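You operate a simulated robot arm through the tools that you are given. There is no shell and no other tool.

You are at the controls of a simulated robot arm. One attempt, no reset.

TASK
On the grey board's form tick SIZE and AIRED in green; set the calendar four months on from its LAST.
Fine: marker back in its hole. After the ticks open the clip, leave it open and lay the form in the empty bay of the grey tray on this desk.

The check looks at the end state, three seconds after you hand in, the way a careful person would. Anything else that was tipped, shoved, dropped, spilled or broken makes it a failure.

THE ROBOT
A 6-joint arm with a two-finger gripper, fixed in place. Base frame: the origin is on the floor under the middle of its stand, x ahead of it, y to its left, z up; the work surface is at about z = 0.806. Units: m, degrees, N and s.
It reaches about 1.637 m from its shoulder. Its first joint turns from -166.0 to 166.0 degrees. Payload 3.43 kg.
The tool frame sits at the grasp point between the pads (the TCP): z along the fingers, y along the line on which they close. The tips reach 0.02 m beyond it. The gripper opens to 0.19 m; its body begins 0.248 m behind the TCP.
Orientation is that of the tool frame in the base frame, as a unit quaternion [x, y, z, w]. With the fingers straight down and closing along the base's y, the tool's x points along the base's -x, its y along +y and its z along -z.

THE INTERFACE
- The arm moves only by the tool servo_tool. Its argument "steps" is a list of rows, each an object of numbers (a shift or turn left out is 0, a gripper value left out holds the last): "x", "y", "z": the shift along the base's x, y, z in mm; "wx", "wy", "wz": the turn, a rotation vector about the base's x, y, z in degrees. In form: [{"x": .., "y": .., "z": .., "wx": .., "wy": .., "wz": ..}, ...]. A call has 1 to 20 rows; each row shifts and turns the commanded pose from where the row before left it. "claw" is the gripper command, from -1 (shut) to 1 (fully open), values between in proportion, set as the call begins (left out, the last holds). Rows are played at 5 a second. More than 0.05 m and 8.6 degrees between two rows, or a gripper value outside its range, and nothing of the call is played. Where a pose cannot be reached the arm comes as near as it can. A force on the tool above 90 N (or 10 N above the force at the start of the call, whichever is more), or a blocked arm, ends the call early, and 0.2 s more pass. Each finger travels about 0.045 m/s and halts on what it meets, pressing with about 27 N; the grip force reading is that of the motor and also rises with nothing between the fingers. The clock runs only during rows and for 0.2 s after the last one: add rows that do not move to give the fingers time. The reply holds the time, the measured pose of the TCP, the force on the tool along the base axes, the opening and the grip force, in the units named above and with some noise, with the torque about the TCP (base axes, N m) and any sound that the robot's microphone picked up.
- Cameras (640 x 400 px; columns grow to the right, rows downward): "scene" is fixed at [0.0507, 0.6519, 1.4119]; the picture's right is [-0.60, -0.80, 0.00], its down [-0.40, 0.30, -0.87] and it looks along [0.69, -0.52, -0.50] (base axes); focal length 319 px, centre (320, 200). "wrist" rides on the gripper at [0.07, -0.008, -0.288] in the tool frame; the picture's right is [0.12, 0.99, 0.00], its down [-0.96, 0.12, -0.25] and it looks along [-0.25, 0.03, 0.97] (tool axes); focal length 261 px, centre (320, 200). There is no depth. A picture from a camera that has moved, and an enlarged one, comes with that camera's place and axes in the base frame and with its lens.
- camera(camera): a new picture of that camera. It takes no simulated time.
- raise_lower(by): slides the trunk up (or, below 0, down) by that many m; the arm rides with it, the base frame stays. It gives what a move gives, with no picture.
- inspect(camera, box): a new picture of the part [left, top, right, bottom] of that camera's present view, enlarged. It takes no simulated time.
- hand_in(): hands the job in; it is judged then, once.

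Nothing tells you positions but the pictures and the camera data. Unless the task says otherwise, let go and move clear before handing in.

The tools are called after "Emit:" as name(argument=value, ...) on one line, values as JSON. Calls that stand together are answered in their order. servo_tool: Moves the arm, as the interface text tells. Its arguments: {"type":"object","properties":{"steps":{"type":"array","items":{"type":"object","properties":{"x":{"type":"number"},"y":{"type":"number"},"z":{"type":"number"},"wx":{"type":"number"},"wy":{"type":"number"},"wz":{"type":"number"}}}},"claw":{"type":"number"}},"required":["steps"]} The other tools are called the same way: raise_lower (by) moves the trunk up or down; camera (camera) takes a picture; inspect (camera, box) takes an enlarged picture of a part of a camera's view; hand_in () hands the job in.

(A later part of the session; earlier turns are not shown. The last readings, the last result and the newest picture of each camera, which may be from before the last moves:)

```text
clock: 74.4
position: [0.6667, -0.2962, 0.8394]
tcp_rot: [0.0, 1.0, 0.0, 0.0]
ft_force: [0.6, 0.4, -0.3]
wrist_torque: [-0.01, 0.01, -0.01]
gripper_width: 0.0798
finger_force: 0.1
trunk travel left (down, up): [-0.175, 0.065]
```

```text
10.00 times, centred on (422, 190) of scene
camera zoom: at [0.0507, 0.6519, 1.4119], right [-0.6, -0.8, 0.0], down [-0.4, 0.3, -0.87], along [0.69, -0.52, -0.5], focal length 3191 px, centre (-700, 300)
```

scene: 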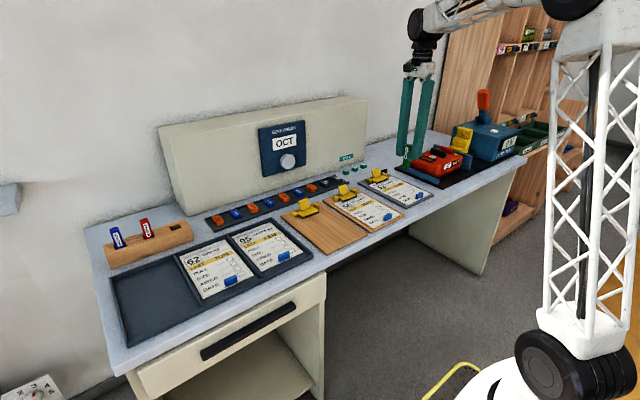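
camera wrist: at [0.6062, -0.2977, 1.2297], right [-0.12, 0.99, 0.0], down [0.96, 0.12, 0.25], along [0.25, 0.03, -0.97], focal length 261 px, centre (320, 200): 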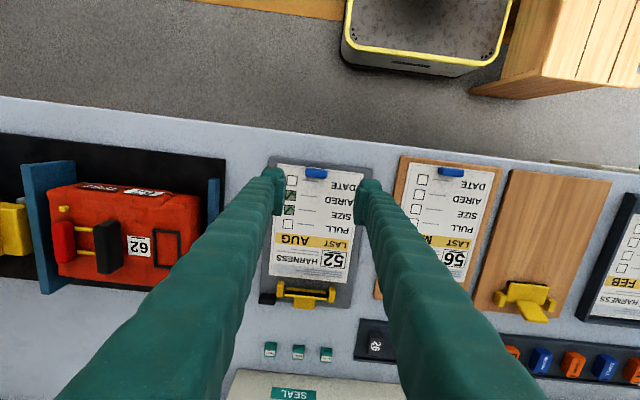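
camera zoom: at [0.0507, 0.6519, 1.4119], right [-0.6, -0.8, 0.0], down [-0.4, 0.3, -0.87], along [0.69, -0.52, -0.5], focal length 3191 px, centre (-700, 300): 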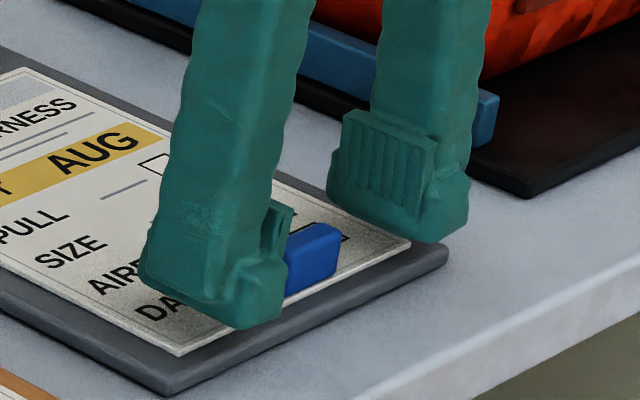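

Emit:
servo_tool(steps=[{"z": -1.5}, {}])

Emit:
servo_tool(steps=[{}, {}, {}, {}, {}, {}], claw=-1)

Emit:
inspect(camera="scene", box=[390, 170, 454, 210])

Emit:
inspect(camera="wrist", box=[250, 120, 390, 208])

```text
clock: 75.0
position: [0.6661, -0.2966, 0.8368]
tcp_rot: [0.0, 1.0, 0.0, -0.001]
ft_force: [0.1, -0.3, 0.3]
wrist_torque: [0.03, 0.01, 0.0]
gripper_width: 0.0799
finger_force: 0.0
trunk travel left (down, up): [-0.175, 0.065]
```

```text
clock: 76.4
position: [0.6658, -0.297, 0.8378]
tcp_rot: [0.0, 1.0, 0.0, 0.0]
ft_force: [0.0, 0.6, 0.0]
wrist_torque: [-0.02, -0.03, 0.0]
gripper_width: 0.0324
finger_force: 26.8
trunk travel left (down, up): [-0.175, 0.065]
```

```text
10.00 times, centred on (422, 190) of scene
camera zoom: at [0.0507, 0.6519, 1.4119], right [-0.6, -0.8, 0.0], down [-0.4, 0.3, -0.87], along [0.69, -0.52, -0.5], focal length 3191 px, centre (-700, 300)
```

zoom: 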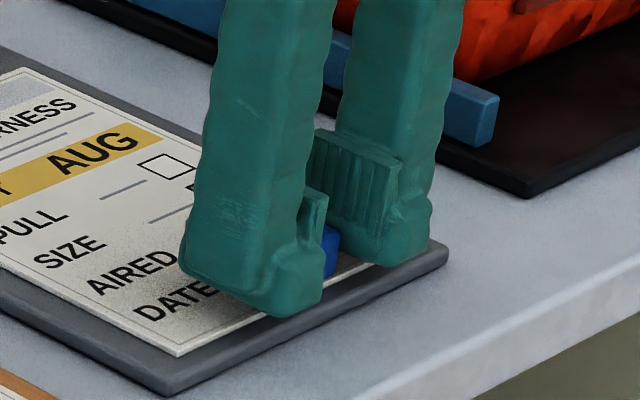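

```text
4.55 times, centred on (320, 164) of wrist
camera zoom: at [0.5959, -0.3046, 1.1258], right [-0.12, 0.99, 0.0], down [0.96, 0.12, 0.25], along [0.25, 0.03, -0.97], focal length 1185 px, centre (320, 364)
```

zoom: 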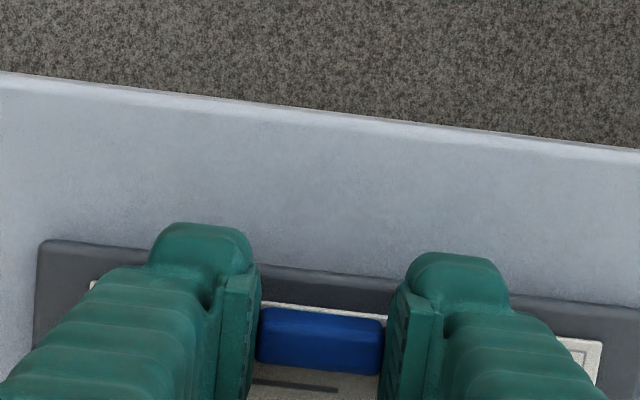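

Tab gripped (32 mm). First I slide the form a little toward the front, out from under the raised jaw, then lift it.

Emit:
servo_tool(steps=[{"z": 1.5}, {"x": -6, "z": 0.5}, {"x": -8}, {"x": -8, "z": 1}, {}])

Emit:
inspect(camera="scene", box=[350, 140, 446, 200])

```text
clock: 77.6
position: [0.6448, -0.2971, 0.8413]
tcp_rot: [0.0, 1.0, 0.001, -0.001]
ft_force: [0.8, 0.3, -0.7]
wrist_torque: [-0.02, 0.07, 0.02]
gripper_width: 0.0326
finger_force: 26.5
trunk travel left (down, up): [-0.175, 0.065]
```

```text
6.67 times, centred on (398, 170) of scene
camera zoom: at [0.0507, 0.6519, 1.4119], right [-0.6, -0.8, 0.0], down [-0.4, 0.3, -0.87], along [0.69, -0.52, -0.5], focal length 2128 px, centre (-200, 400)
```

zoom: 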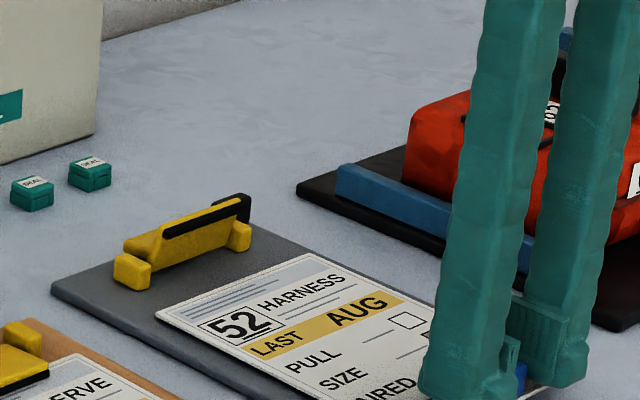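

The form is free of the clip and the board stayed put. Lifting.

Emit:
servo_tool(steps=[{"z": 5}, {"z": 10}, {"z": 15}, {"z": 20}, {"z": 20}, {"z": 20}, {}])

Emit:
camera(camera="scene")

Emit:
camera(camera="wrist")

```text
clock: 79.2
position: [0.644, -0.2989, 0.9311]
tcp_rot: [-0.001, 1.0, -0.001, 0.0]
ft_force: [0.3, -0.1, -1.0]
wrist_torque: [0.02, 0.02, 0.0]
gripper_width: 0.0326
finger_force: 26.7
trunk travel left (down, up): [-0.175, 0.065]
```

```text
taken
```

scene: 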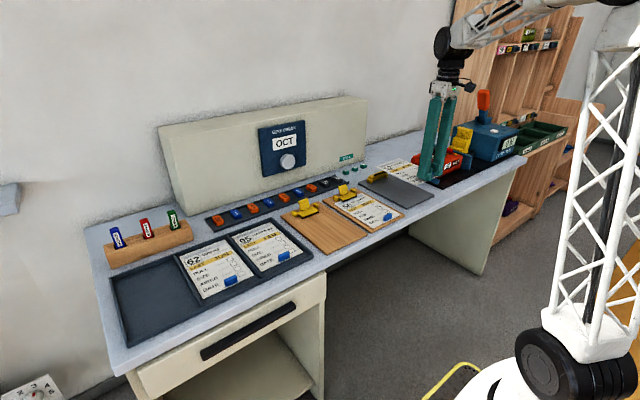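

```text
taken
camera wrist: at [0.5732, -0.3054, 1.219], right [-0.12, 0.99, 0.0], down [0.96, 0.12, 0.25], along [0.25, 0.03, -0.97], focal length 261 px, centre (320, 200)
```

wrist: 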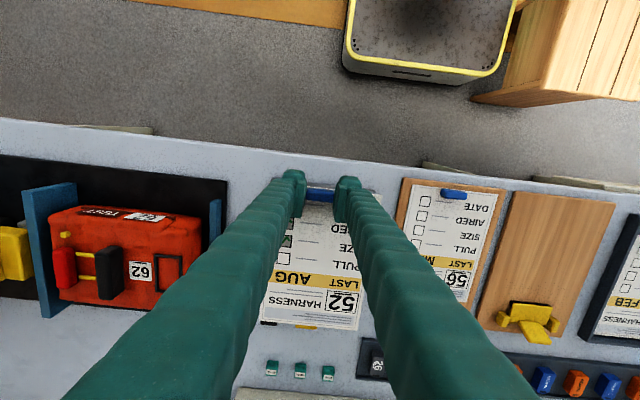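

Emit:
inspect(camera="scene", box=[350, 120, 478, 200])

Emit:
inspect(camera="wrist", box=[220, 160, 420, 340])

```text
5.00 times, centred on (414, 160) of scene
camera zoom: at [0.0507, 0.6519, 1.4119], right [-0.6, -0.8, 0.0], down [-0.4, 0.3, -0.87], along [0.69, -0.52, -0.5], focal length 1596 px, centre (-150, 400)
```

zoom: 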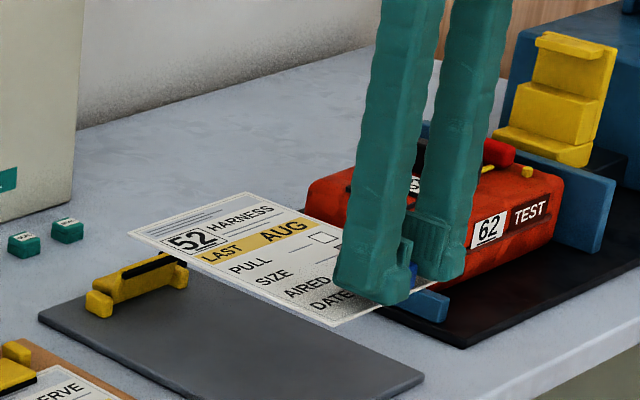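

```text
2.22 times, centred on (320, 250) of wrist
camera zoom: at [0.5732, -0.3054, 1.219], right [-0.12, 0.99, 0.0], down [0.96, 0.12, 0.25], along [0.25, 0.03, -0.97], focal length 579 px, centre (320, 89)
```

zoom: 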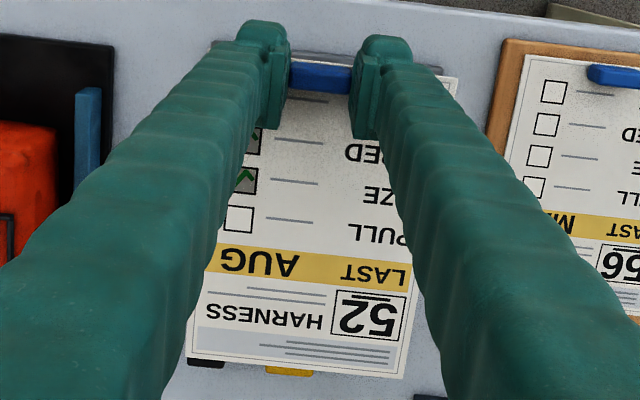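

The form hangs level. Carrying it across to above the empty bay (centre y≈0.63).

Emit:
servo_tool(steps=[{"y": 15}, {"y": 30, "x": 2}, {"y": 40, "x": 2}, {"y": 40, "x": 2}, {"y": 40, "x": 2}, {"y": 40, "x": 2}, {"y": 40, "x": 2}, {"y": 40, "x": 2}, {"y": 40, "x": 2}, {"y": 40, "x": 2}, {"y": 40, "x": 2}, {"y": 40, "x": 2}, {"y": 40, "x": 2}, {"y": 40, "x": 2}, {"y": 40, "x": 2}, {"y": 40, "x": 2}, {"y": 40, "x": 2}, {"y": 40, "x": 2}, {"y": 40, "x": 2}, {"y": 30, "x": 1}])

Emit:
servo_tool(steps=[{"y": 40}, {"y": 40}, {"y": 40}, {"y": 30}, {"y": 14}, {}, {}])

Emit:
camera(camera="scene")

Emit:
camera(camera="wrist")

```text
clock: 83.4
position: [0.6822, 0.4602, 0.9327]
tcp_rot: [0.0, 1.0, 0.0, 0.0]
ft_force: [0.3, 0.2, 0.5]
wrist_torque: [0.12, -0.02, -0.03]
gripper_width: 0.0321
finger_force: 26.7
trunk travel left (down, up): [-0.175, 0.065]
```

```text
clock: 85.0
position: [0.6824, 0.6242, 0.9327]
tcp_rot: [0.0, 1.0, 0.0, -0.001]
ft_force: [0.9, 0.1, -0.6]
wrist_torque: [0.0, 0.02, 0.03]
gripper_width: 0.0327
finger_force: 26.8
trunk travel left (down, up): [-0.175, 0.065]
```

```text
taken
```

scene: 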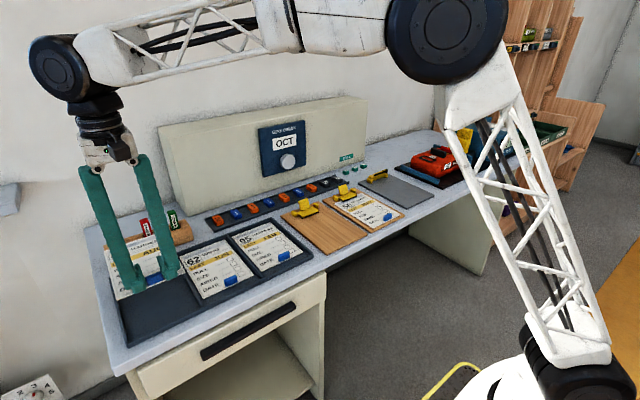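

```text
taken
camera wrist: at [0.6119, 0.6159, 1.2205], right [-0.12, 0.99, 0.0], down [0.96, 0.12, 0.25], along [0.25, 0.03, -0.97], focal length 261 px, centre (320, 200)
```

wrist: 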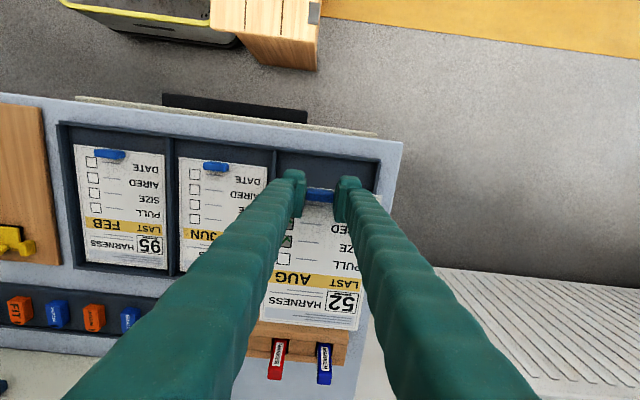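

Emit:
inspect(camera="wrist", box=[170, 130, 410, 280])

Emit:
inspect(camera="wrist", box=[50, 100, 410, 340])

Emit:
inspect(camera="scene", box=[90, 210, 250, 350])

```text
2.67 times, centred on (290, 205) of wrist
camera zoom: at [0.6119, 0.6159, 1.2205], right [-0.12, 0.99, 0.0], down [0.96, 0.12, 0.25], along [0.25, 0.03, -0.97], focal length 695 px, centre (400, 187)
```

zoom: 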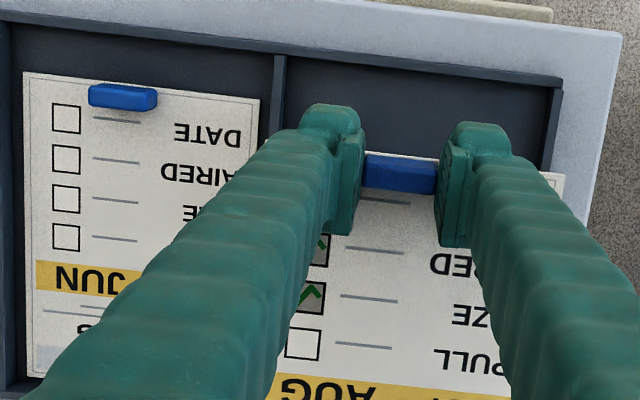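

```text
1.67 times, centred on (230, 220) of wrist
camera zoom: at [0.6119, 0.6159, 1.2205], right [-0.12, 0.99, 0.0], down [0.96, 0.12, 0.25], along [0.25, 0.03, -0.97], focal length 434 px, centre (470, 167)
```

zoom: 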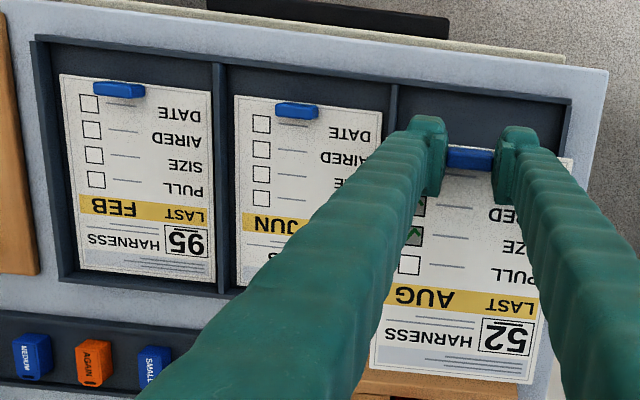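

```text
2.86 times, centred on (170, 280) of scene
camera zoom: at [0.0507, 0.6519, 1.4119], right [-0.6, -0.8, 0.0], down [-0.4, 0.3, -0.87], along [0.69, -0.52, -0.5], focal length 912 px, centre (749, -29)
```

zoom: 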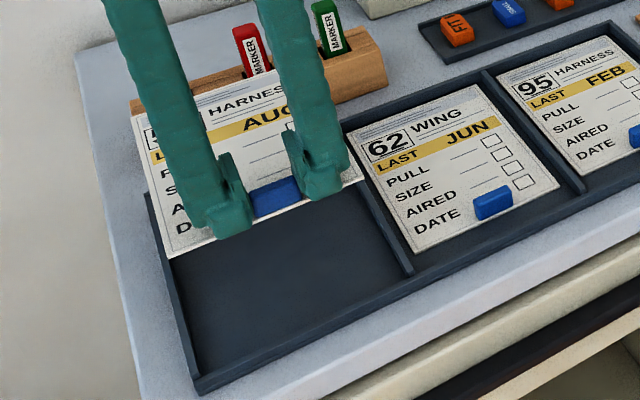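

The form is centred over the bay in y. I nudge it 3 mm forward and lower to about 1 cm above the tray floor.

Emit:
servo_tool(steps=[{"x": -3, "z": -15}, {"z": -20}, {"z": -20}, {"z": -15}, {}, {}])

Emit:
inspect(camera="scene", box=[100, 220, 228, 340])

Emit:
inspect(camera="wrist", box=[170, 130, 410, 280])

Emit:
inspect(camera="wrist", box=[230, 240, 430, 365])

```text
clock: 86.4
position: [0.6789, 0.6229, 0.8623]
tcp_rot: [0.0, 1.0, 0.0, -0.001]
ft_force: [-0.4, 0.2, -0.1]
wrist_torque: [-0.02, 0.01, 0.0]
gripper_width: 0.0325
finger_force: 27.3
trunk travel left (down, up): [-0.175, 0.065]
```

```text
3.33 times, centred on (164, 280) of scene
camera zoom: at [0.0507, 0.6519, 1.4119], right [-0.6, -0.8, 0.0], down [-0.4, 0.3, -0.87], along [0.69, -0.52, -0.5], focal length 1064 px, centre (840, -67)
```

zoom: 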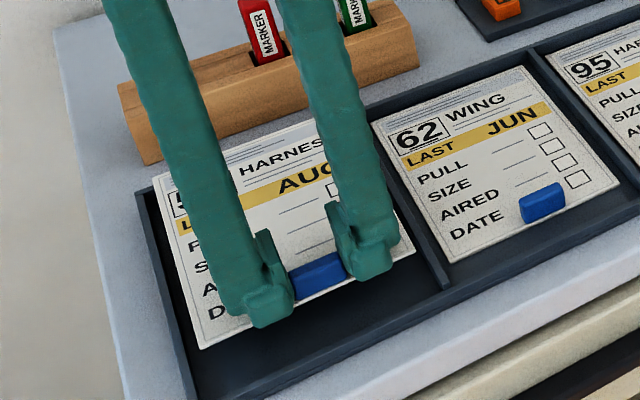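

```text
2.67 times, centred on (290, 205) of wrist
camera zoom: at [0.6077, 0.6148, 1.1496], right [-0.12, 0.99, 0.0], down [0.96, 0.12, 0.25], along [0.25, 0.03, -0.97], focal length 695 px, centre (400, 187)
```

zoom: 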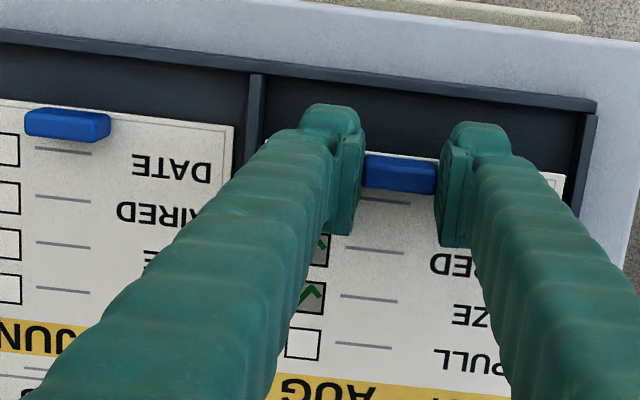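

```text
3.20 times, centred on (330, 302) of wrist
camera zoom: at [0.6077, 0.6148, 1.1496], right [-0.12, 0.99, 0.0], down [0.96, 0.12, 0.25], along [0.25, 0.03, -0.97], focal length 834 px, centre (288, -128)
```

zoom: 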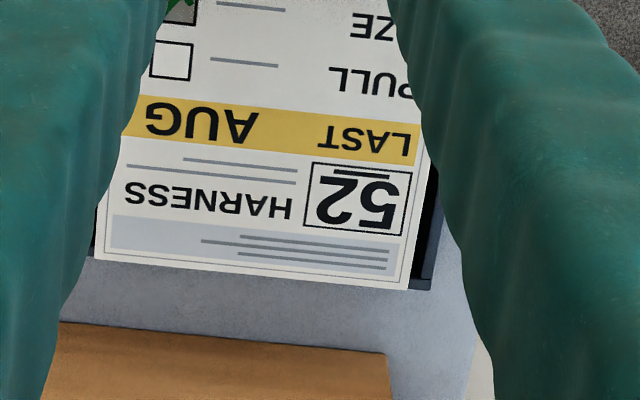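

Emit:
servo_tool(steps=[{"x": -2, "z": -6}, {"z": -6}, {"z": -4}, {}, {}])

Emit:
inspect(camera="scene", box=[110, 230, 222, 320])

Emit:
inspect(camera="wrist", box=[230, 240, 430, 365])

```text
clock: 87.6
position: [0.6767, 0.6233, 0.8444]
tcp_rot: [-0.001, 1.0, 0.0, 0.0]
ft_force: [-0.4, 0.6, -0.9]
wrist_torque: [-0.03, 0.03, -0.02]
gripper_width: 0.032
finger_force: 27.1
trunk travel left (down, up): [-0.175, 0.065]
```

```text
4.44 times, centred on (166, 275) of scene
camera zoom: at [0.0507, 0.6519, 1.4119], right [-0.6, -0.8, 0.0], down [-0.4, 0.3, -0.87], along [0.69, -0.52, -0.5], focal length 1418 px, centre (1004, -133)
```

zoom: 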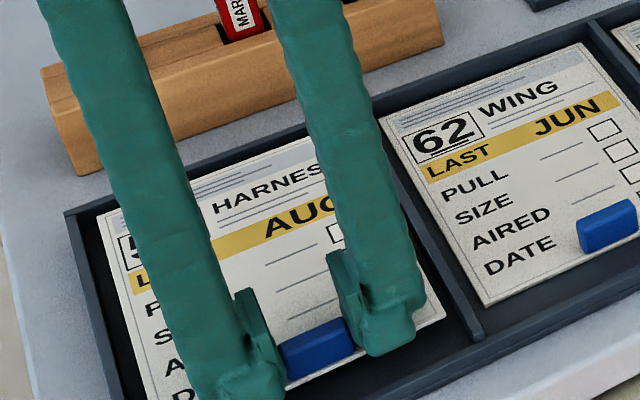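

```text
3.20 times, centred on (330, 302) of wrist
camera zoom: at [0.6052, 0.6149, 1.1328], right [-0.12, 0.99, 0.0], down [0.96, 0.12, 0.25], along [0.25, 0.03, -0.97], focal length 834 px, centre (288, -128)
```

zoom: 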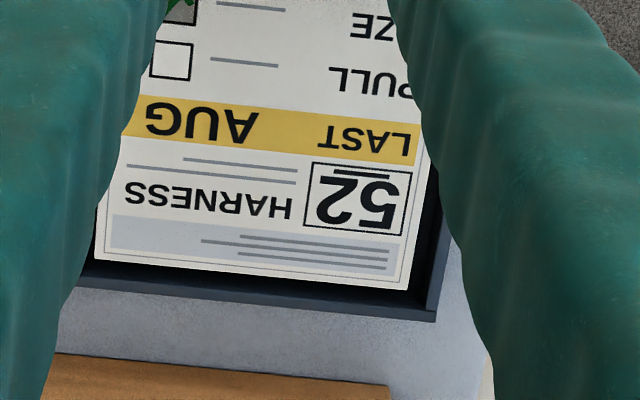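

Emit:
servo_tool(steps=[{"z": -2.5}, {"z": -2}, {}])

Emit:
servo_tool(steps=[{"z": -1.5}, {"z": -1}, {}])

Emit:
inspect(camera="scene", box=[110, 230, 222, 320])

```text
clock: 88.4
position: [0.6769, 0.6231, 0.8405]
tcp_rot: [0.0, 1.0, -0.001, 0.0]
ft_force: [-0.5, 0.1, 0.1]
wrist_torque: [0.0, 0.03, -0.03]
gripper_width: 0.0324
finger_force: 27.1
trunk travel left (down, up): [-0.175, 0.065]
```

```text
clock: 89.2
position: [0.6781, 0.6244, 0.8376]
tcp_rot: [0.001, 1.0, 0.0, 0.0]
ft_force: [0.1, -0.2, 0.4]
wrist_torque: [0.02, 0.03, -0.02]
gripper_width: 0.0324
finger_force: 27.1
trunk travel left (down, up): [-0.175, 0.065]
```

```text
4.44 times, centred on (166, 275) of scene
camera zoom: at [0.0507, 0.6519, 1.4119], right [-0.6, -0.8, 0.0], down [-0.4, 0.3, -0.87], along [0.69, -0.52, -0.5], focal length 1418 px, centre (1004, -133)
```

zoom: 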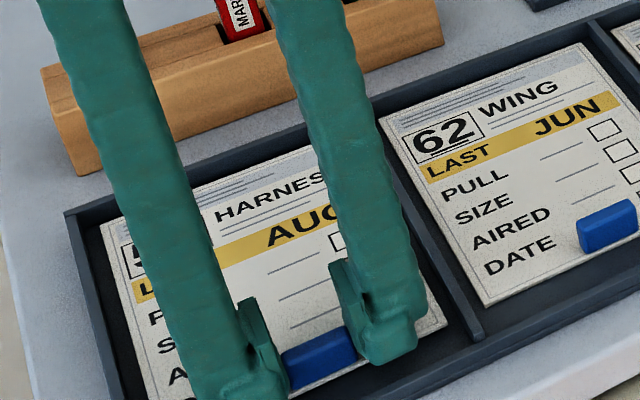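

Emit:
servo_tool(steps=[{"z": -1}, {"z": -1}, {}])

Emit:
servo_tool(steps=[{"z": -1}, {}])

Emit:
inspect(camera="scene", box=[110, 230, 222, 320])

```text
clock: 90.0
position: [0.676, 0.6238, 0.8363]
tcp_rot: [0.001, 1.0, 0.0, 0.001]
ft_force: [1.0, -0.2, 0.2]
wrist_torque: [0.03, 0.02, -0.04]
gripper_width: 0.0325
finger_force: 27.0
trunk travel left (down, up): [-0.175, 0.065]
```

```text
clock: 90.6
position: [0.6762, 0.623, 0.8349]
tcp_rot: [0.0, 1.0, 0.0, 0.0]
ft_force: [0.3, 0.5, 2.0]
wrist_torque: [-0.04, -0.5, 0.0]
gripper_width: 0.0324
finger_force: 26.5
trunk travel left (down, up): [-0.175, 0.065]
```

```text
4.44 times, centred on (166, 275) of scene
camera zoom: at [0.0507, 0.6519, 1.4119], right [-0.6, -0.8, 0.0], down [-0.4, 0.3, -0.87], along [0.69, -0.52, -0.5], focal length 1418 px, centre (1004, -133)
```

zoom: 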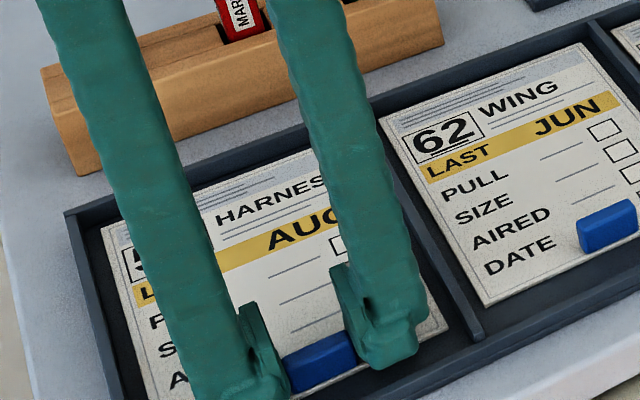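

Light contact felt. One last small step, then open just enough to free the tab.

Emit:
servo_tool(steps=[{"z": -0.7}, {}])

Emit:
servo_tool(steps=[{}, {}, {}, {}], claw=-0.45)

Emit:
servo_tool(steps=[{"z": 10}, {"z": 20}, {"z": 30}, {"z": 40}, {}, {}])

Emit:
inspect(camera="scene", box=[100, 220, 228, 340])

Emit:
inspect(camera="wrist", box=[150, 120, 410, 330])

```text
clock: 91.2
position: [0.6762, 0.6235, 0.8352]
tcp_rot: [-0.001, 1.0, 0.0, -0.001]
ft_force: [-0.1, 1.4, 9.9]
wrist_torque: [0.03, -0.13, 0.06]
gripper_width: 0.0325
finger_force: 26.9
trunk travel left (down, up): [-0.175, 0.065]
```

```text
clock: 92.2
position: [0.6765, 0.6243, 0.8349]
tcp_rot: [0.0, 1.0, 0.0, 0.001]
ft_force: [-0.5, 0.2, 0.3]
wrist_torque: [-0.03, -0.04, 0.04]
gripper_width: 0.0524
finger_force: 0.1
trunk travel left (down, up): [-0.175, 0.065]
```

```text
clock: 93.6
position: [0.6763, 0.6224, 0.9345]
tcp_rot: [0.0, 1.0, 0.001, 0.0]
ft_force: [-0.6, -0.4, -0.8]
wrist_torque: [0.02, -0.01, 0.04]
gripper_width: 0.0523
finger_force: 0.1
trunk travel left (down, up): [-0.175, 0.065]
```

```text
3.33 times, centred on (164, 280) of scene
camera zoom: at [0.0507, 0.6519, 1.4119], right [-0.6, -0.8, 0.0], down [-0.4, 0.3, -0.87], along [0.69, -0.52, -0.5], focal length 1064 px, centre (840, -67)
```

zoom: 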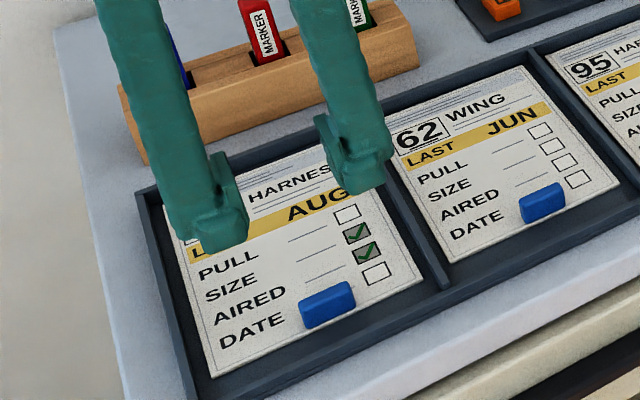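

```text
1.90 times, centred on (280, 225) of wrist
camera zoom: at [0.6063, 0.6141, 1.2227], right [-0.12, 0.99, 0.0], down [0.96, 0.12, 0.25], along [0.25, 0.03, -0.97], focal length 496 px, centre (396, 152)
```

zoom: 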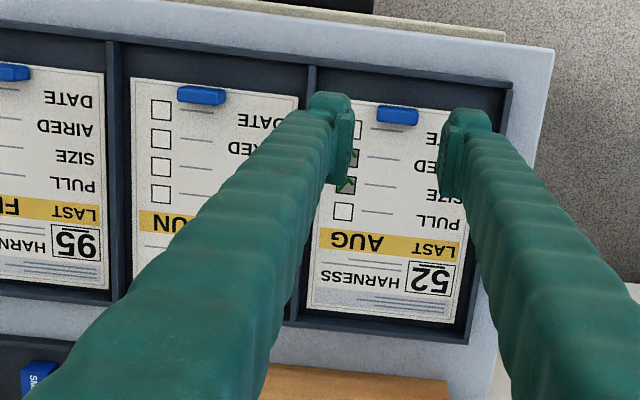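

The form lies flat in the empty bay with both ticks visible. Last: the calendar knob at about (1.05, 0.053, 0.916). I raise the arm and move in front of it, tool still down, then reorient to point the fingers at it.

Emit:
servo_tool(steps=[{"z": 38}, {"z": 38}, {"z": 38}, {"x": 16, "y": -38}, {"x": 16, "y": -38}, {"x": 16, "y": -38}, {"x": 16, "y": -38}, {"x": 16, "y": -38}, {"x": 16, "y": -38}, {"x": 16, "y": -38}, {"x": 16, "y": -38}, {"x": 16, "y": -38}, {"x": 16, "y": -38}, {"x": 16, "y": -38}, {"x": 16, "y": -38}, {"x": 16, "y": -38}, {"x": 16, "y": -38}, {"x": 16, "y": -38}, {}], claw=-0.1)

Emit:
camera(camera="wrist")

Emit:
camera(camera="scene")

```text
clock: 97.6
position: [0.9185, 0.0537, 1.0491]
tcp_rot: [-0.001, 1.0, 0.0, 0.0]
ft_force: [-0.6, -0.3, 0.1]
wrist_torque: [0.01, 0.01, -0.02]
gripper_width: 0.0856
finger_force: 0.1
trunk travel left (down, up): [-0.175, 0.065]
```

```text
taken
camera wrist: at [0.8471, 0.045, 1.3365], right [-0.12, 0.99, 0.0], down [0.96, 0.12, 0.25], along [0.25, 0.03, -0.97], focal length 261 px, centre (320, 200)
```

wrist: 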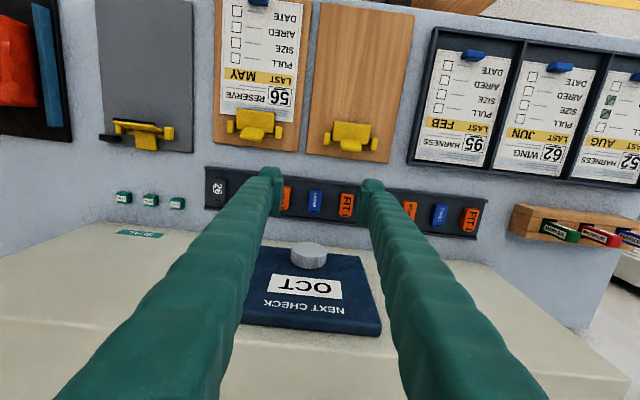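

```text
taken
```

scene: 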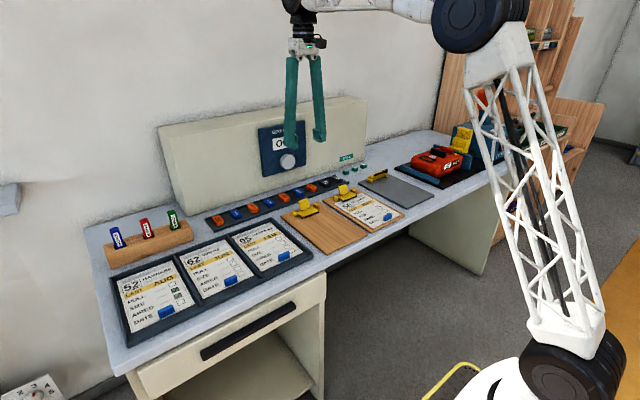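

Emit:
inspect(camera="wrist", box=[230, 225, 390, 345])

Emit:
inspect(camera="scene", box=[240, 110, 336, 190])

```text
3.33 times, centred on (310, 285) of wrist
camera zoom: at [0.8471, 0.045, 1.3365], right [-0.12, 0.99, 0.0], down [0.96, 0.12, 0.25], along [0.25, 0.03, -0.97], focal length 869 px, centre (353, -83)
```

zoom: 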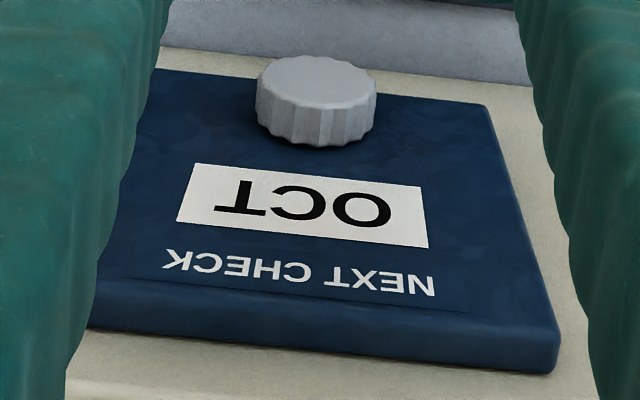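

```text
5.00 times, centred on (288, 150) of scene
camera zoom: at [0.0507, 0.6519, 1.4119], right [-0.6, -0.8, 0.0], down [-0.4, 0.3, -0.87], along [0.69, -0.52, -0.5], focal length 1596 px, centre (480, 450)
```

zoom: 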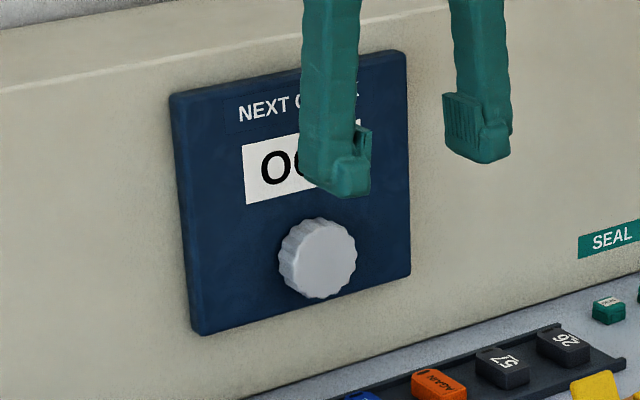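

The knob's front centre is at about (1.0445, 0.050, 0.916), face nearly vertical. I'll roll the tool by 180° about vertical (so the camera ends up above when tilted), then tilt the fingers to point along +x.

Emit:
servo_tool(steps=[{"wz": -8.5}, {"wz": -8.5}, {"wz": -8.5}, {"wz": -8.5}, {"wz": -8.5}, {"wz": -8.5}, {"wz": -8.5}, {"wz": -8.5}, {"wz": -8.5}, {"wz": -8.5}, {"wz": -8.5}, {"wz": -8.5}, {"wz": -8.5}, {"wz": -8.5}, {"wz": -8.5}, {"wz": -8.5}, {"wz": -8.5}, {"wz": -8.5}, {}, {}])

```text
clock: 101.8
position: [0.9165, 0.0541, 1.0472]
tcp_rot: [0.972, 0.233, 0.0, 0.0]
ft_force: [-0.5, -0.6, 0.1]
wrist_torque: [0.03, -0.01, 0.03]
gripper_width: 0.0854
finger_force: 0.1
trunk travel left (down, up): [-0.175, 0.065]
```

Emit:
servo_tool(steps=[{"wy": -8.5}, {"wy": -8.5}, {"wy": -8.5}, {"wy": -8.5}, {"wy": -8.5}, {}])

Emit:
camera(camera="scene")

```text
clock: 103.2
position: [0.9172, 0.0532, 1.0472]
tcp_rot: [0.906, 0.218, 0.353, 0.085]
ft_force: [0.7, 0.1, -0.7]
wrist_torque: [-0.03, 0.01, 0.02]
gripper_width: 0.0855
finger_force: 0.2
trunk travel left (down, up): [-0.175, 0.065]
```

```text
taken
```

scene: 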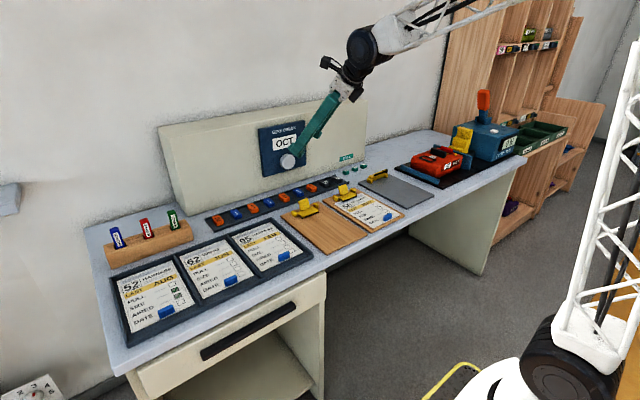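

Emit:
servo_tool(steps=[{"wy": -8.5}, {"wy": -8.5}, {"wy": -8.5}, {"wy": -8.5}, {"wy": -8.5}, {"wy": -5}, {}, {}])

Emit:
camera(camera="scene")

Emit:
camera(camera="wrist")

```text
clock: 105.0
position: [0.9198, 0.0532, 1.0552]
tcp_rot: [0.697, 0.186, 0.677, 0.144]
ft_force: [-0.1, -0.3, -0.4]
wrist_torque: [0.02, 0.01, -0.01]
gripper_width: 0.0857
finger_force: 0.0
out of reach, approached as far as the arm can: row 2
trunk travel left (down, up): [-0.175, 0.065]
```

```text
taken
```

scene: 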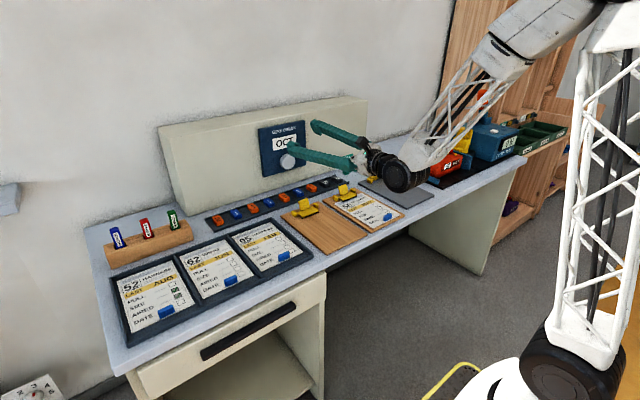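

```text
taken
camera wrist: at [0.6321, 0.0785, 1.1262], right [0.07, -0.83, 0.56], down [-0.25, -0.55, -0.79], along [0.97, -0.09, -0.25], focal length 261 px, centre (320, 200)
```

wrist: 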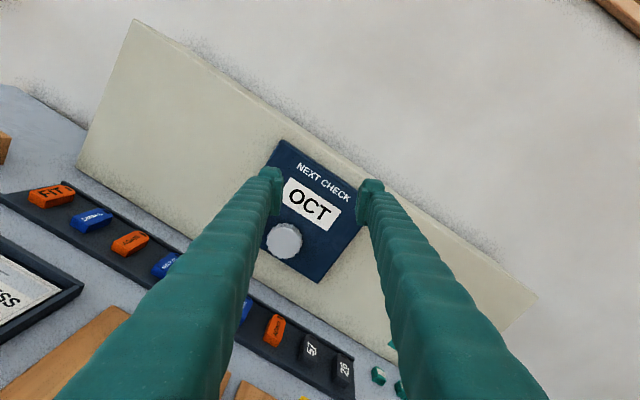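

The tool is nearly horizontal but slightly off-axis; I correct the orientation, then lower in front of the knob, staying back from it.

Emit:
servo_tool(steps=[{"wx": 7, "wy": -2.35, "wz": -2.9}, {"z": -20}, {"z": -20}, {"z": -20}, {"z": -20}, {}, {}])

Emit:
camera(camera="wrist")

Emit:
camera(camera="scene")

```text
clock: 106.6
position: [0.9173, 0.0549, 0.9737]
tcp_rot: [0.695, 0.123, 0.697, 0.122]
ft_force: [0.0, -0.2, 0.7]
wrist_torque: [0.0, -0.01, -0.02]
gripper_width: 0.0857
finger_force: 0.0
trunk travel left (down, up): [-0.175, 0.065]
```

```text
taken
camera wrist: at [0.6302, 0.0852, 1.037], right [0.0, -0.89, 0.45], down [-0.24, -0.44, -0.87], along [0.97, -0.11, -0.22], focal length 261 px, centre (320, 200)
```

wrist: 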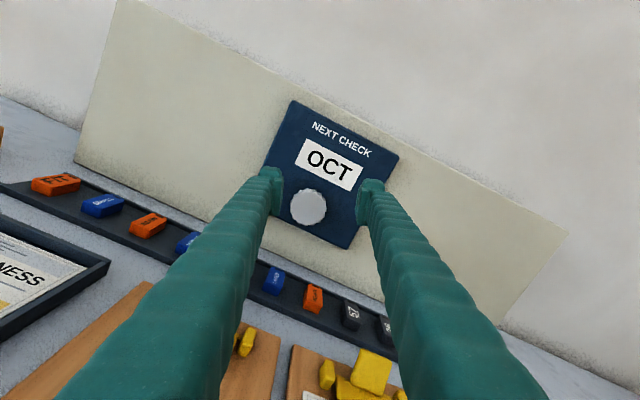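

```text
taken
```

scene: 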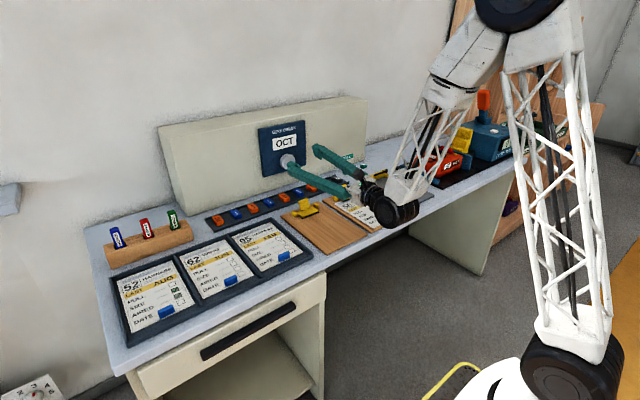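

Emit:
inspect(camera="wrist", box=[240, 90, 420, 260])

Emit:
inspect(camera="scene", box=[240, 110, 420, 230])

```text
2.35 times, centred on (330, 175) of wrist
camera zoom: at [0.6302, 0.0852, 1.037], right [0.0, -0.89, 0.45], down [-0.24, -0.44, -0.87], along [0.97, -0.11, -0.22], focal length 613 px, centre (296, 259)
```

zoom: 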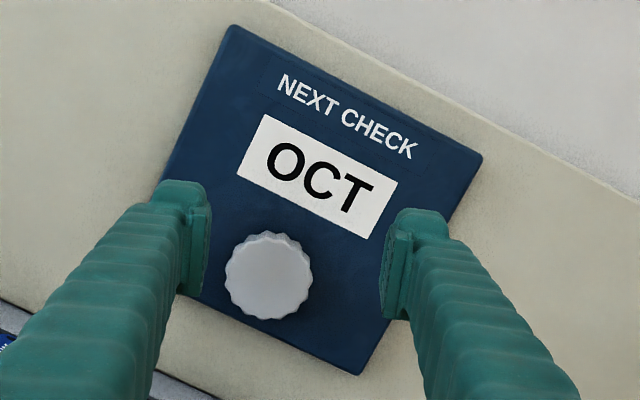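

```text
3.33 times, centred on (330, 170) of scene
camera zoom: at [0.0507, 0.6519, 1.4119], right [-0.6, -0.8, 0.0], down [-0.4, 0.3, -0.87], along [0.69, -0.52, -0.5], focal length 1064 px, centre (287, 300)
```

zoom: 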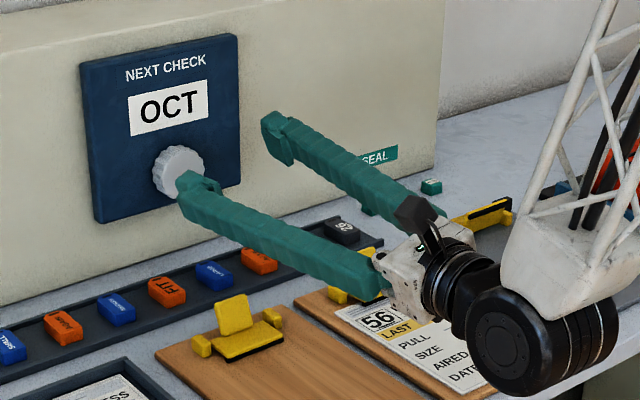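

Refined knob centre: (1.039, 0.050, 0.926). I lower and align the tool axis with it, still 10 cm back.

Emit:
servo_tool(steps=[{"y": -3.5, "z": -16}, {"z": -16}, {"z": -16}, {"x": 20}, {"x": 20}, {}, {}])

Emit:
inspect(camera="wrist", box=[240, 90, 420, 260])

Emit:
inspect(camera="scene", box=[240, 110, 420, 230])

```text
clock: 108.2
position: [0.9707, 0.0513, 0.9307]
tcp_rot: [0.695, 0.124, 0.697, 0.122]
ft_force: [0.6, -0.9, -0.6]
wrist_torque: [0.01, 0.01, 0.01]
gripper_width: 0.0856
finger_force: 0.2
out of reach, approached as far as the arm can: row 1, 2, 3
trunk travel left (down, up): [-0.175, 0.065]
```

```text
2.35 times, centred on (330, 175) of wrist
camera zoom: at [0.683, 0.0827, 0.995], right [0.0, -0.89, 0.45], down [-0.24, -0.44, -0.87], along [0.97, -0.11, -0.22], focal length 613 px, centre (296, 259)
```

zoom: 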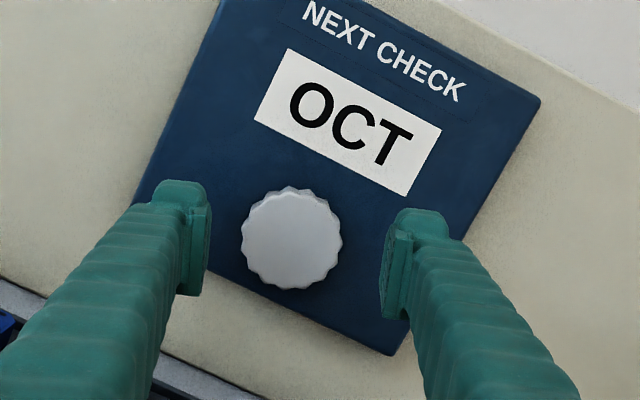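

```text
3.33 times, centred on (330, 170) of scene
camera zoom: at [0.0507, 0.6519, 1.4119], right [-0.6, -0.8, 0.0], down [-0.4, 0.3, -0.87], along [0.69, -0.52, -0.5], focal length 1064 px, centre (287, 300)
```

zoom: 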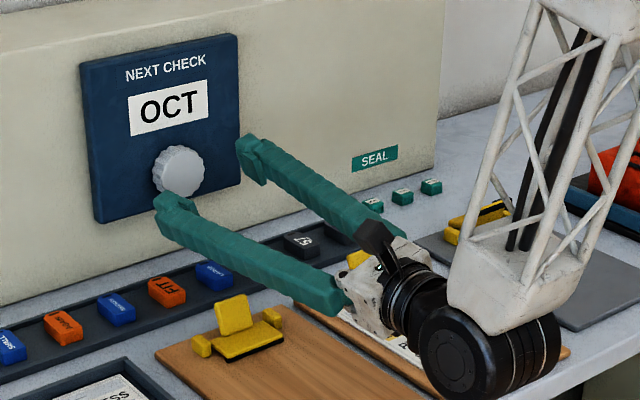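

Emit:
servo_tool(steps=[{"x": 12}, {"x": 12}, {"y": -1, "z": -3.5}, {"z": -3.5}, {}, {}])

Emit:
inspect(camera="wrist", box=[240, 110, 400, 260])

Emit:
inspect(camera="scene", box=[250, 120, 350, 200])

```text
clock: 109.6
position: [0.9968, 0.0507, 0.9255]
tcp_rot: [0.695, 0.124, 0.697, 0.122]
ft_force: [0.0, 0.7, 0.5]
wrist_torque: [-0.03, 0.0, 0.01]
gripper_width: 0.0856
finger_force: 0.0
trunk travel left (down, up): [-0.175, 0.065]
```

```text
2.67 times, centred on (320, 185) of wrist
camera zoom: at [0.7081, 0.0819, 0.9875], right [0.0, -0.89, 0.45], down [-0.24, -0.44, -0.86], along [0.97, -0.11, -0.22], focal length 695 px, centre (320, 240)
```

zoom: 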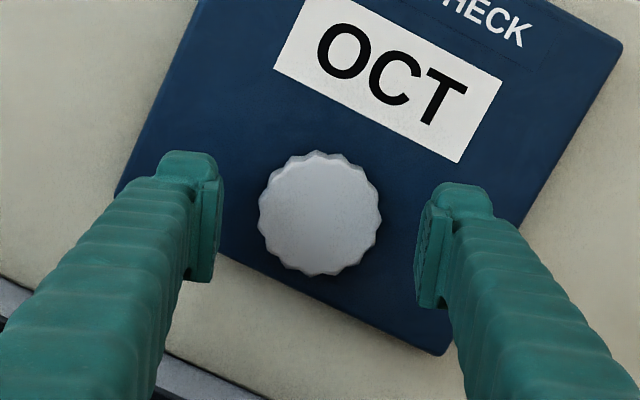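

```text
5.00 times, centred on (300, 160) of scene
camera zoom: at [0.0507, 0.6519, 1.4119], right [-0.6, -0.8, 0.0], down [-0.4, 0.3, -0.87], along [0.69, -0.52, -0.5], focal length 1596 px, centre (420, 400)
```

zoom: 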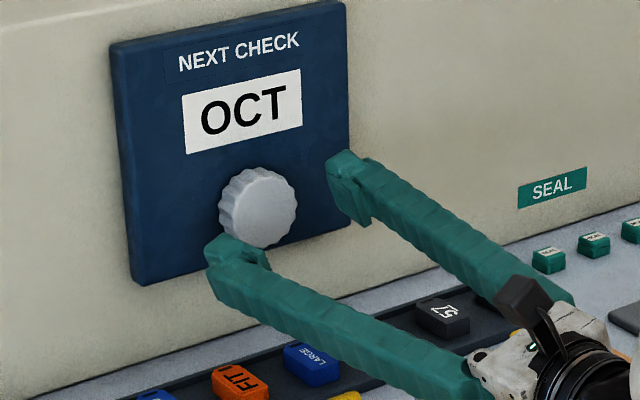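

Aligned within a millimetre. Advancing onto the knob.

Emit:
servo_tool(steps=[{"x": 10}, {"x": 10}, {"x": 10}, {}])

Emit:
inspect(camera="wrist", box=[240, 110, 400, 260])

Emit:
inspect(camera="scene", box=[250, 120, 330, 180])

```text
clock: 110.6
position: [1.0274, 0.0513, 0.9255]
tcp_rot: [0.695, 0.123, 0.697, 0.123]
ft_force: [-0.2, -0.2, 0.9]
wrist_torque: [0.01, -0.01, -0.01]
gripper_width: 0.0854
finger_force: 0.1
trunk travel left (down, up): [-0.175, 0.065]
```

```text
2.67 times, centred on (320, 185) of wrist
camera zoom: at [0.7388, 0.0828, 0.9878], right [0.0, -0.89, 0.45], down [-0.24, -0.44, -0.87], along [0.97, -0.11, -0.22], focal length 695 px, centre (320, 240)
```

zoom: 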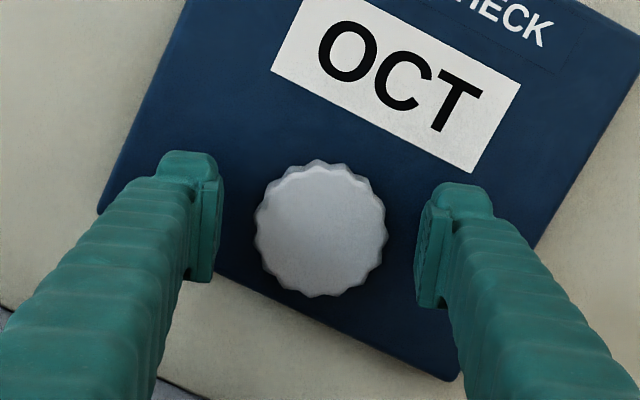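

```text
6.67 times, centred on (290, 150) of scene
camera zoom: at [0.0507, 0.6519, 1.4119], right [-0.6, -0.8, 0.0], down [-0.4, 0.3, -0.87], along [0.69, -0.52, -0.5], focal length 2128 px, centre (520, 533)
```

zoom: 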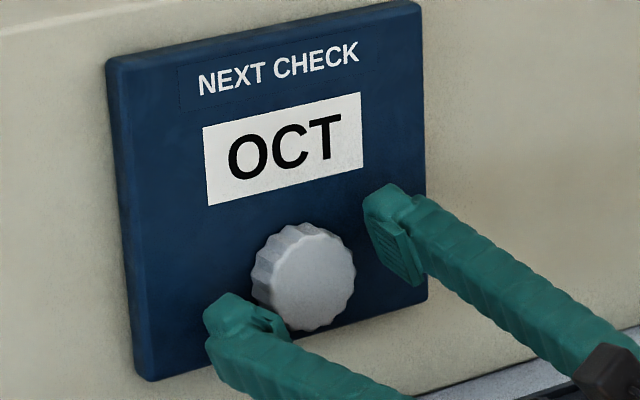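

Emit:
servo_tool(steps=[{"x": 3, "y": -1}, {"x": 3}, {}])

Emit:
inspect(camera="scene", box=[250, 120, 330, 180])

```text
clock: 111.4
position: [1.0343, 0.0502, 0.9248]
tcp_rot: [0.695, 0.125, 0.697, 0.122]
ft_force: [-0.6, 0.1, 0.5]
wrist_torque: [-0.01, 0.0, -0.02]
gripper_width: 0.0859
finger_force: 0.0
trunk travel left (down, up): [-0.175, 0.065]
```

```text
6.67 times, centred on (290, 150) of scene
camera zoom: at [0.0507, 0.6519, 1.4119], right [-0.6, -0.8, 0.0], down [-0.4, 0.3, -0.87], along [0.69, -0.52, -0.5], focal length 2128 px, centre (520, 533)
```

zoom: 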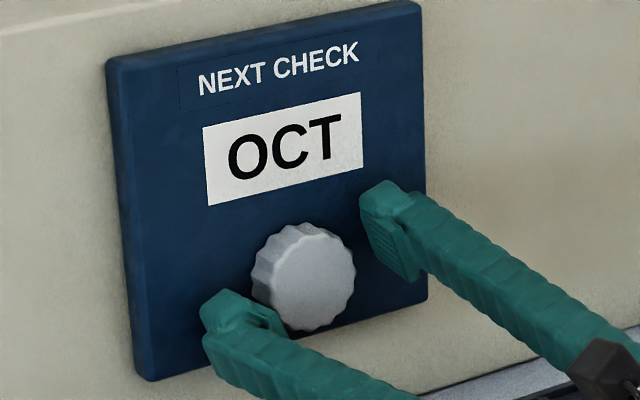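

Emit:
servo_tool(steps=[{}, {}, {}, {}, {}], claw=-1)

Emit:
inspect(camera="wrist", box=[240, 110, 400, 260])

Emit:
inspect(camera="scene", box=[250, 120, 330, 180])

```text
clock: 112.6
position: [1.0332, 0.0502, 0.9249]
tcp_rot: [0.695, 0.124, 0.697, 0.122]
ft_force: [0.7, 4.7, -1.6]
wrist_torque: [0.02, -0.02, 0.01]
gripper_width: 0.0609
finger_force: 45.0
trunk travel left (down, up): [-0.175, 0.065]
```

```text
2.67 times, centred on (320, 185) of wrist
camera zoom: at [0.7451, 0.0817, 0.9874], right [0.0, -0.89, 0.45], down [-0.24, -0.44, -0.86], along [0.97, -0.11, -0.22], focal length 695 px, centre (320, 240)
```

zoom: 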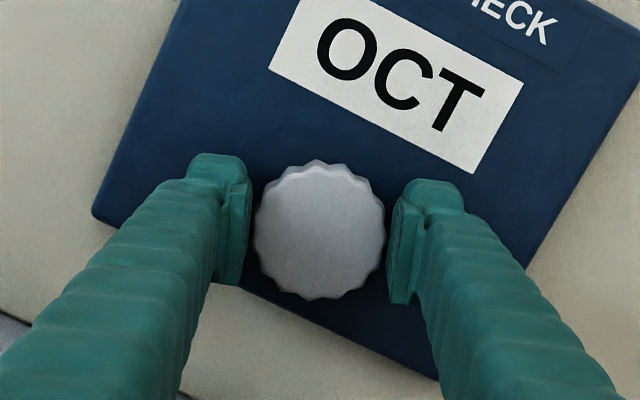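

```text
6.67 times, centred on (290, 150) of scene
camera zoom: at [0.0507, 0.6519, 1.4119], right [-0.6, -0.8, 0.0], down [-0.4, 0.3, -0.87], along [0.69, -0.52, -0.5], focal length 2128 px, centre (520, 533)
```

zoom: 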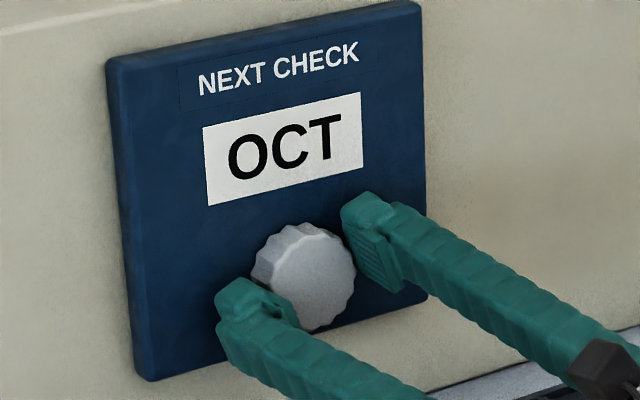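

Gripping the knob (61 mm). I turn it clockwise a little and watch the display.

Emit:
servo_tool(steps=[{}, {"wx": 5}, {"wx": 5}, {"wx": 5}, {}])

Emit:
inspect(camera="scene", box=[250, 120, 330, 180])

```text
clock: 113.8
position: [1.0332, 0.0505, 0.9253]
tcp_rot: [0.706, 0.031, 0.706, 0.039]
ft_force: [-6.0, -15.1, -8.8]
wrist_torque: [-0.05, -0.06, -0.21]
gripper_width: 0.0606
finger_force: 44.8
out of reach, approached as far as the arm can: row 4
trunk travel left (down, up): [-0.175, 0.065]
```

```text
6.67 times, centred on (290, 150) of scene
camera zoom: at [0.0507, 0.6519, 1.4119], right [-0.6, -0.8, 0.0], down [-0.4, 0.3, -0.87], along [0.69, -0.52, -0.5], focal length 2128 px, centre (520, 533)
```

zoom: 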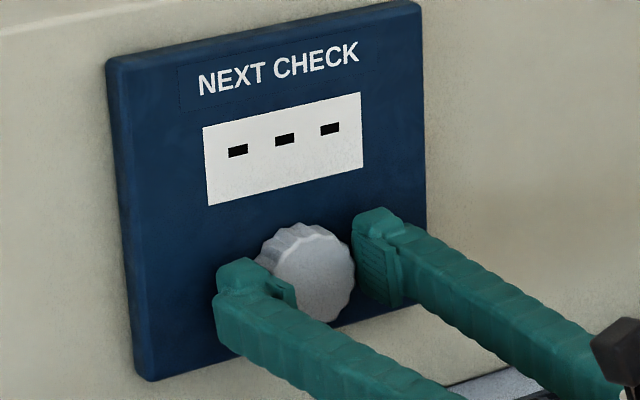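

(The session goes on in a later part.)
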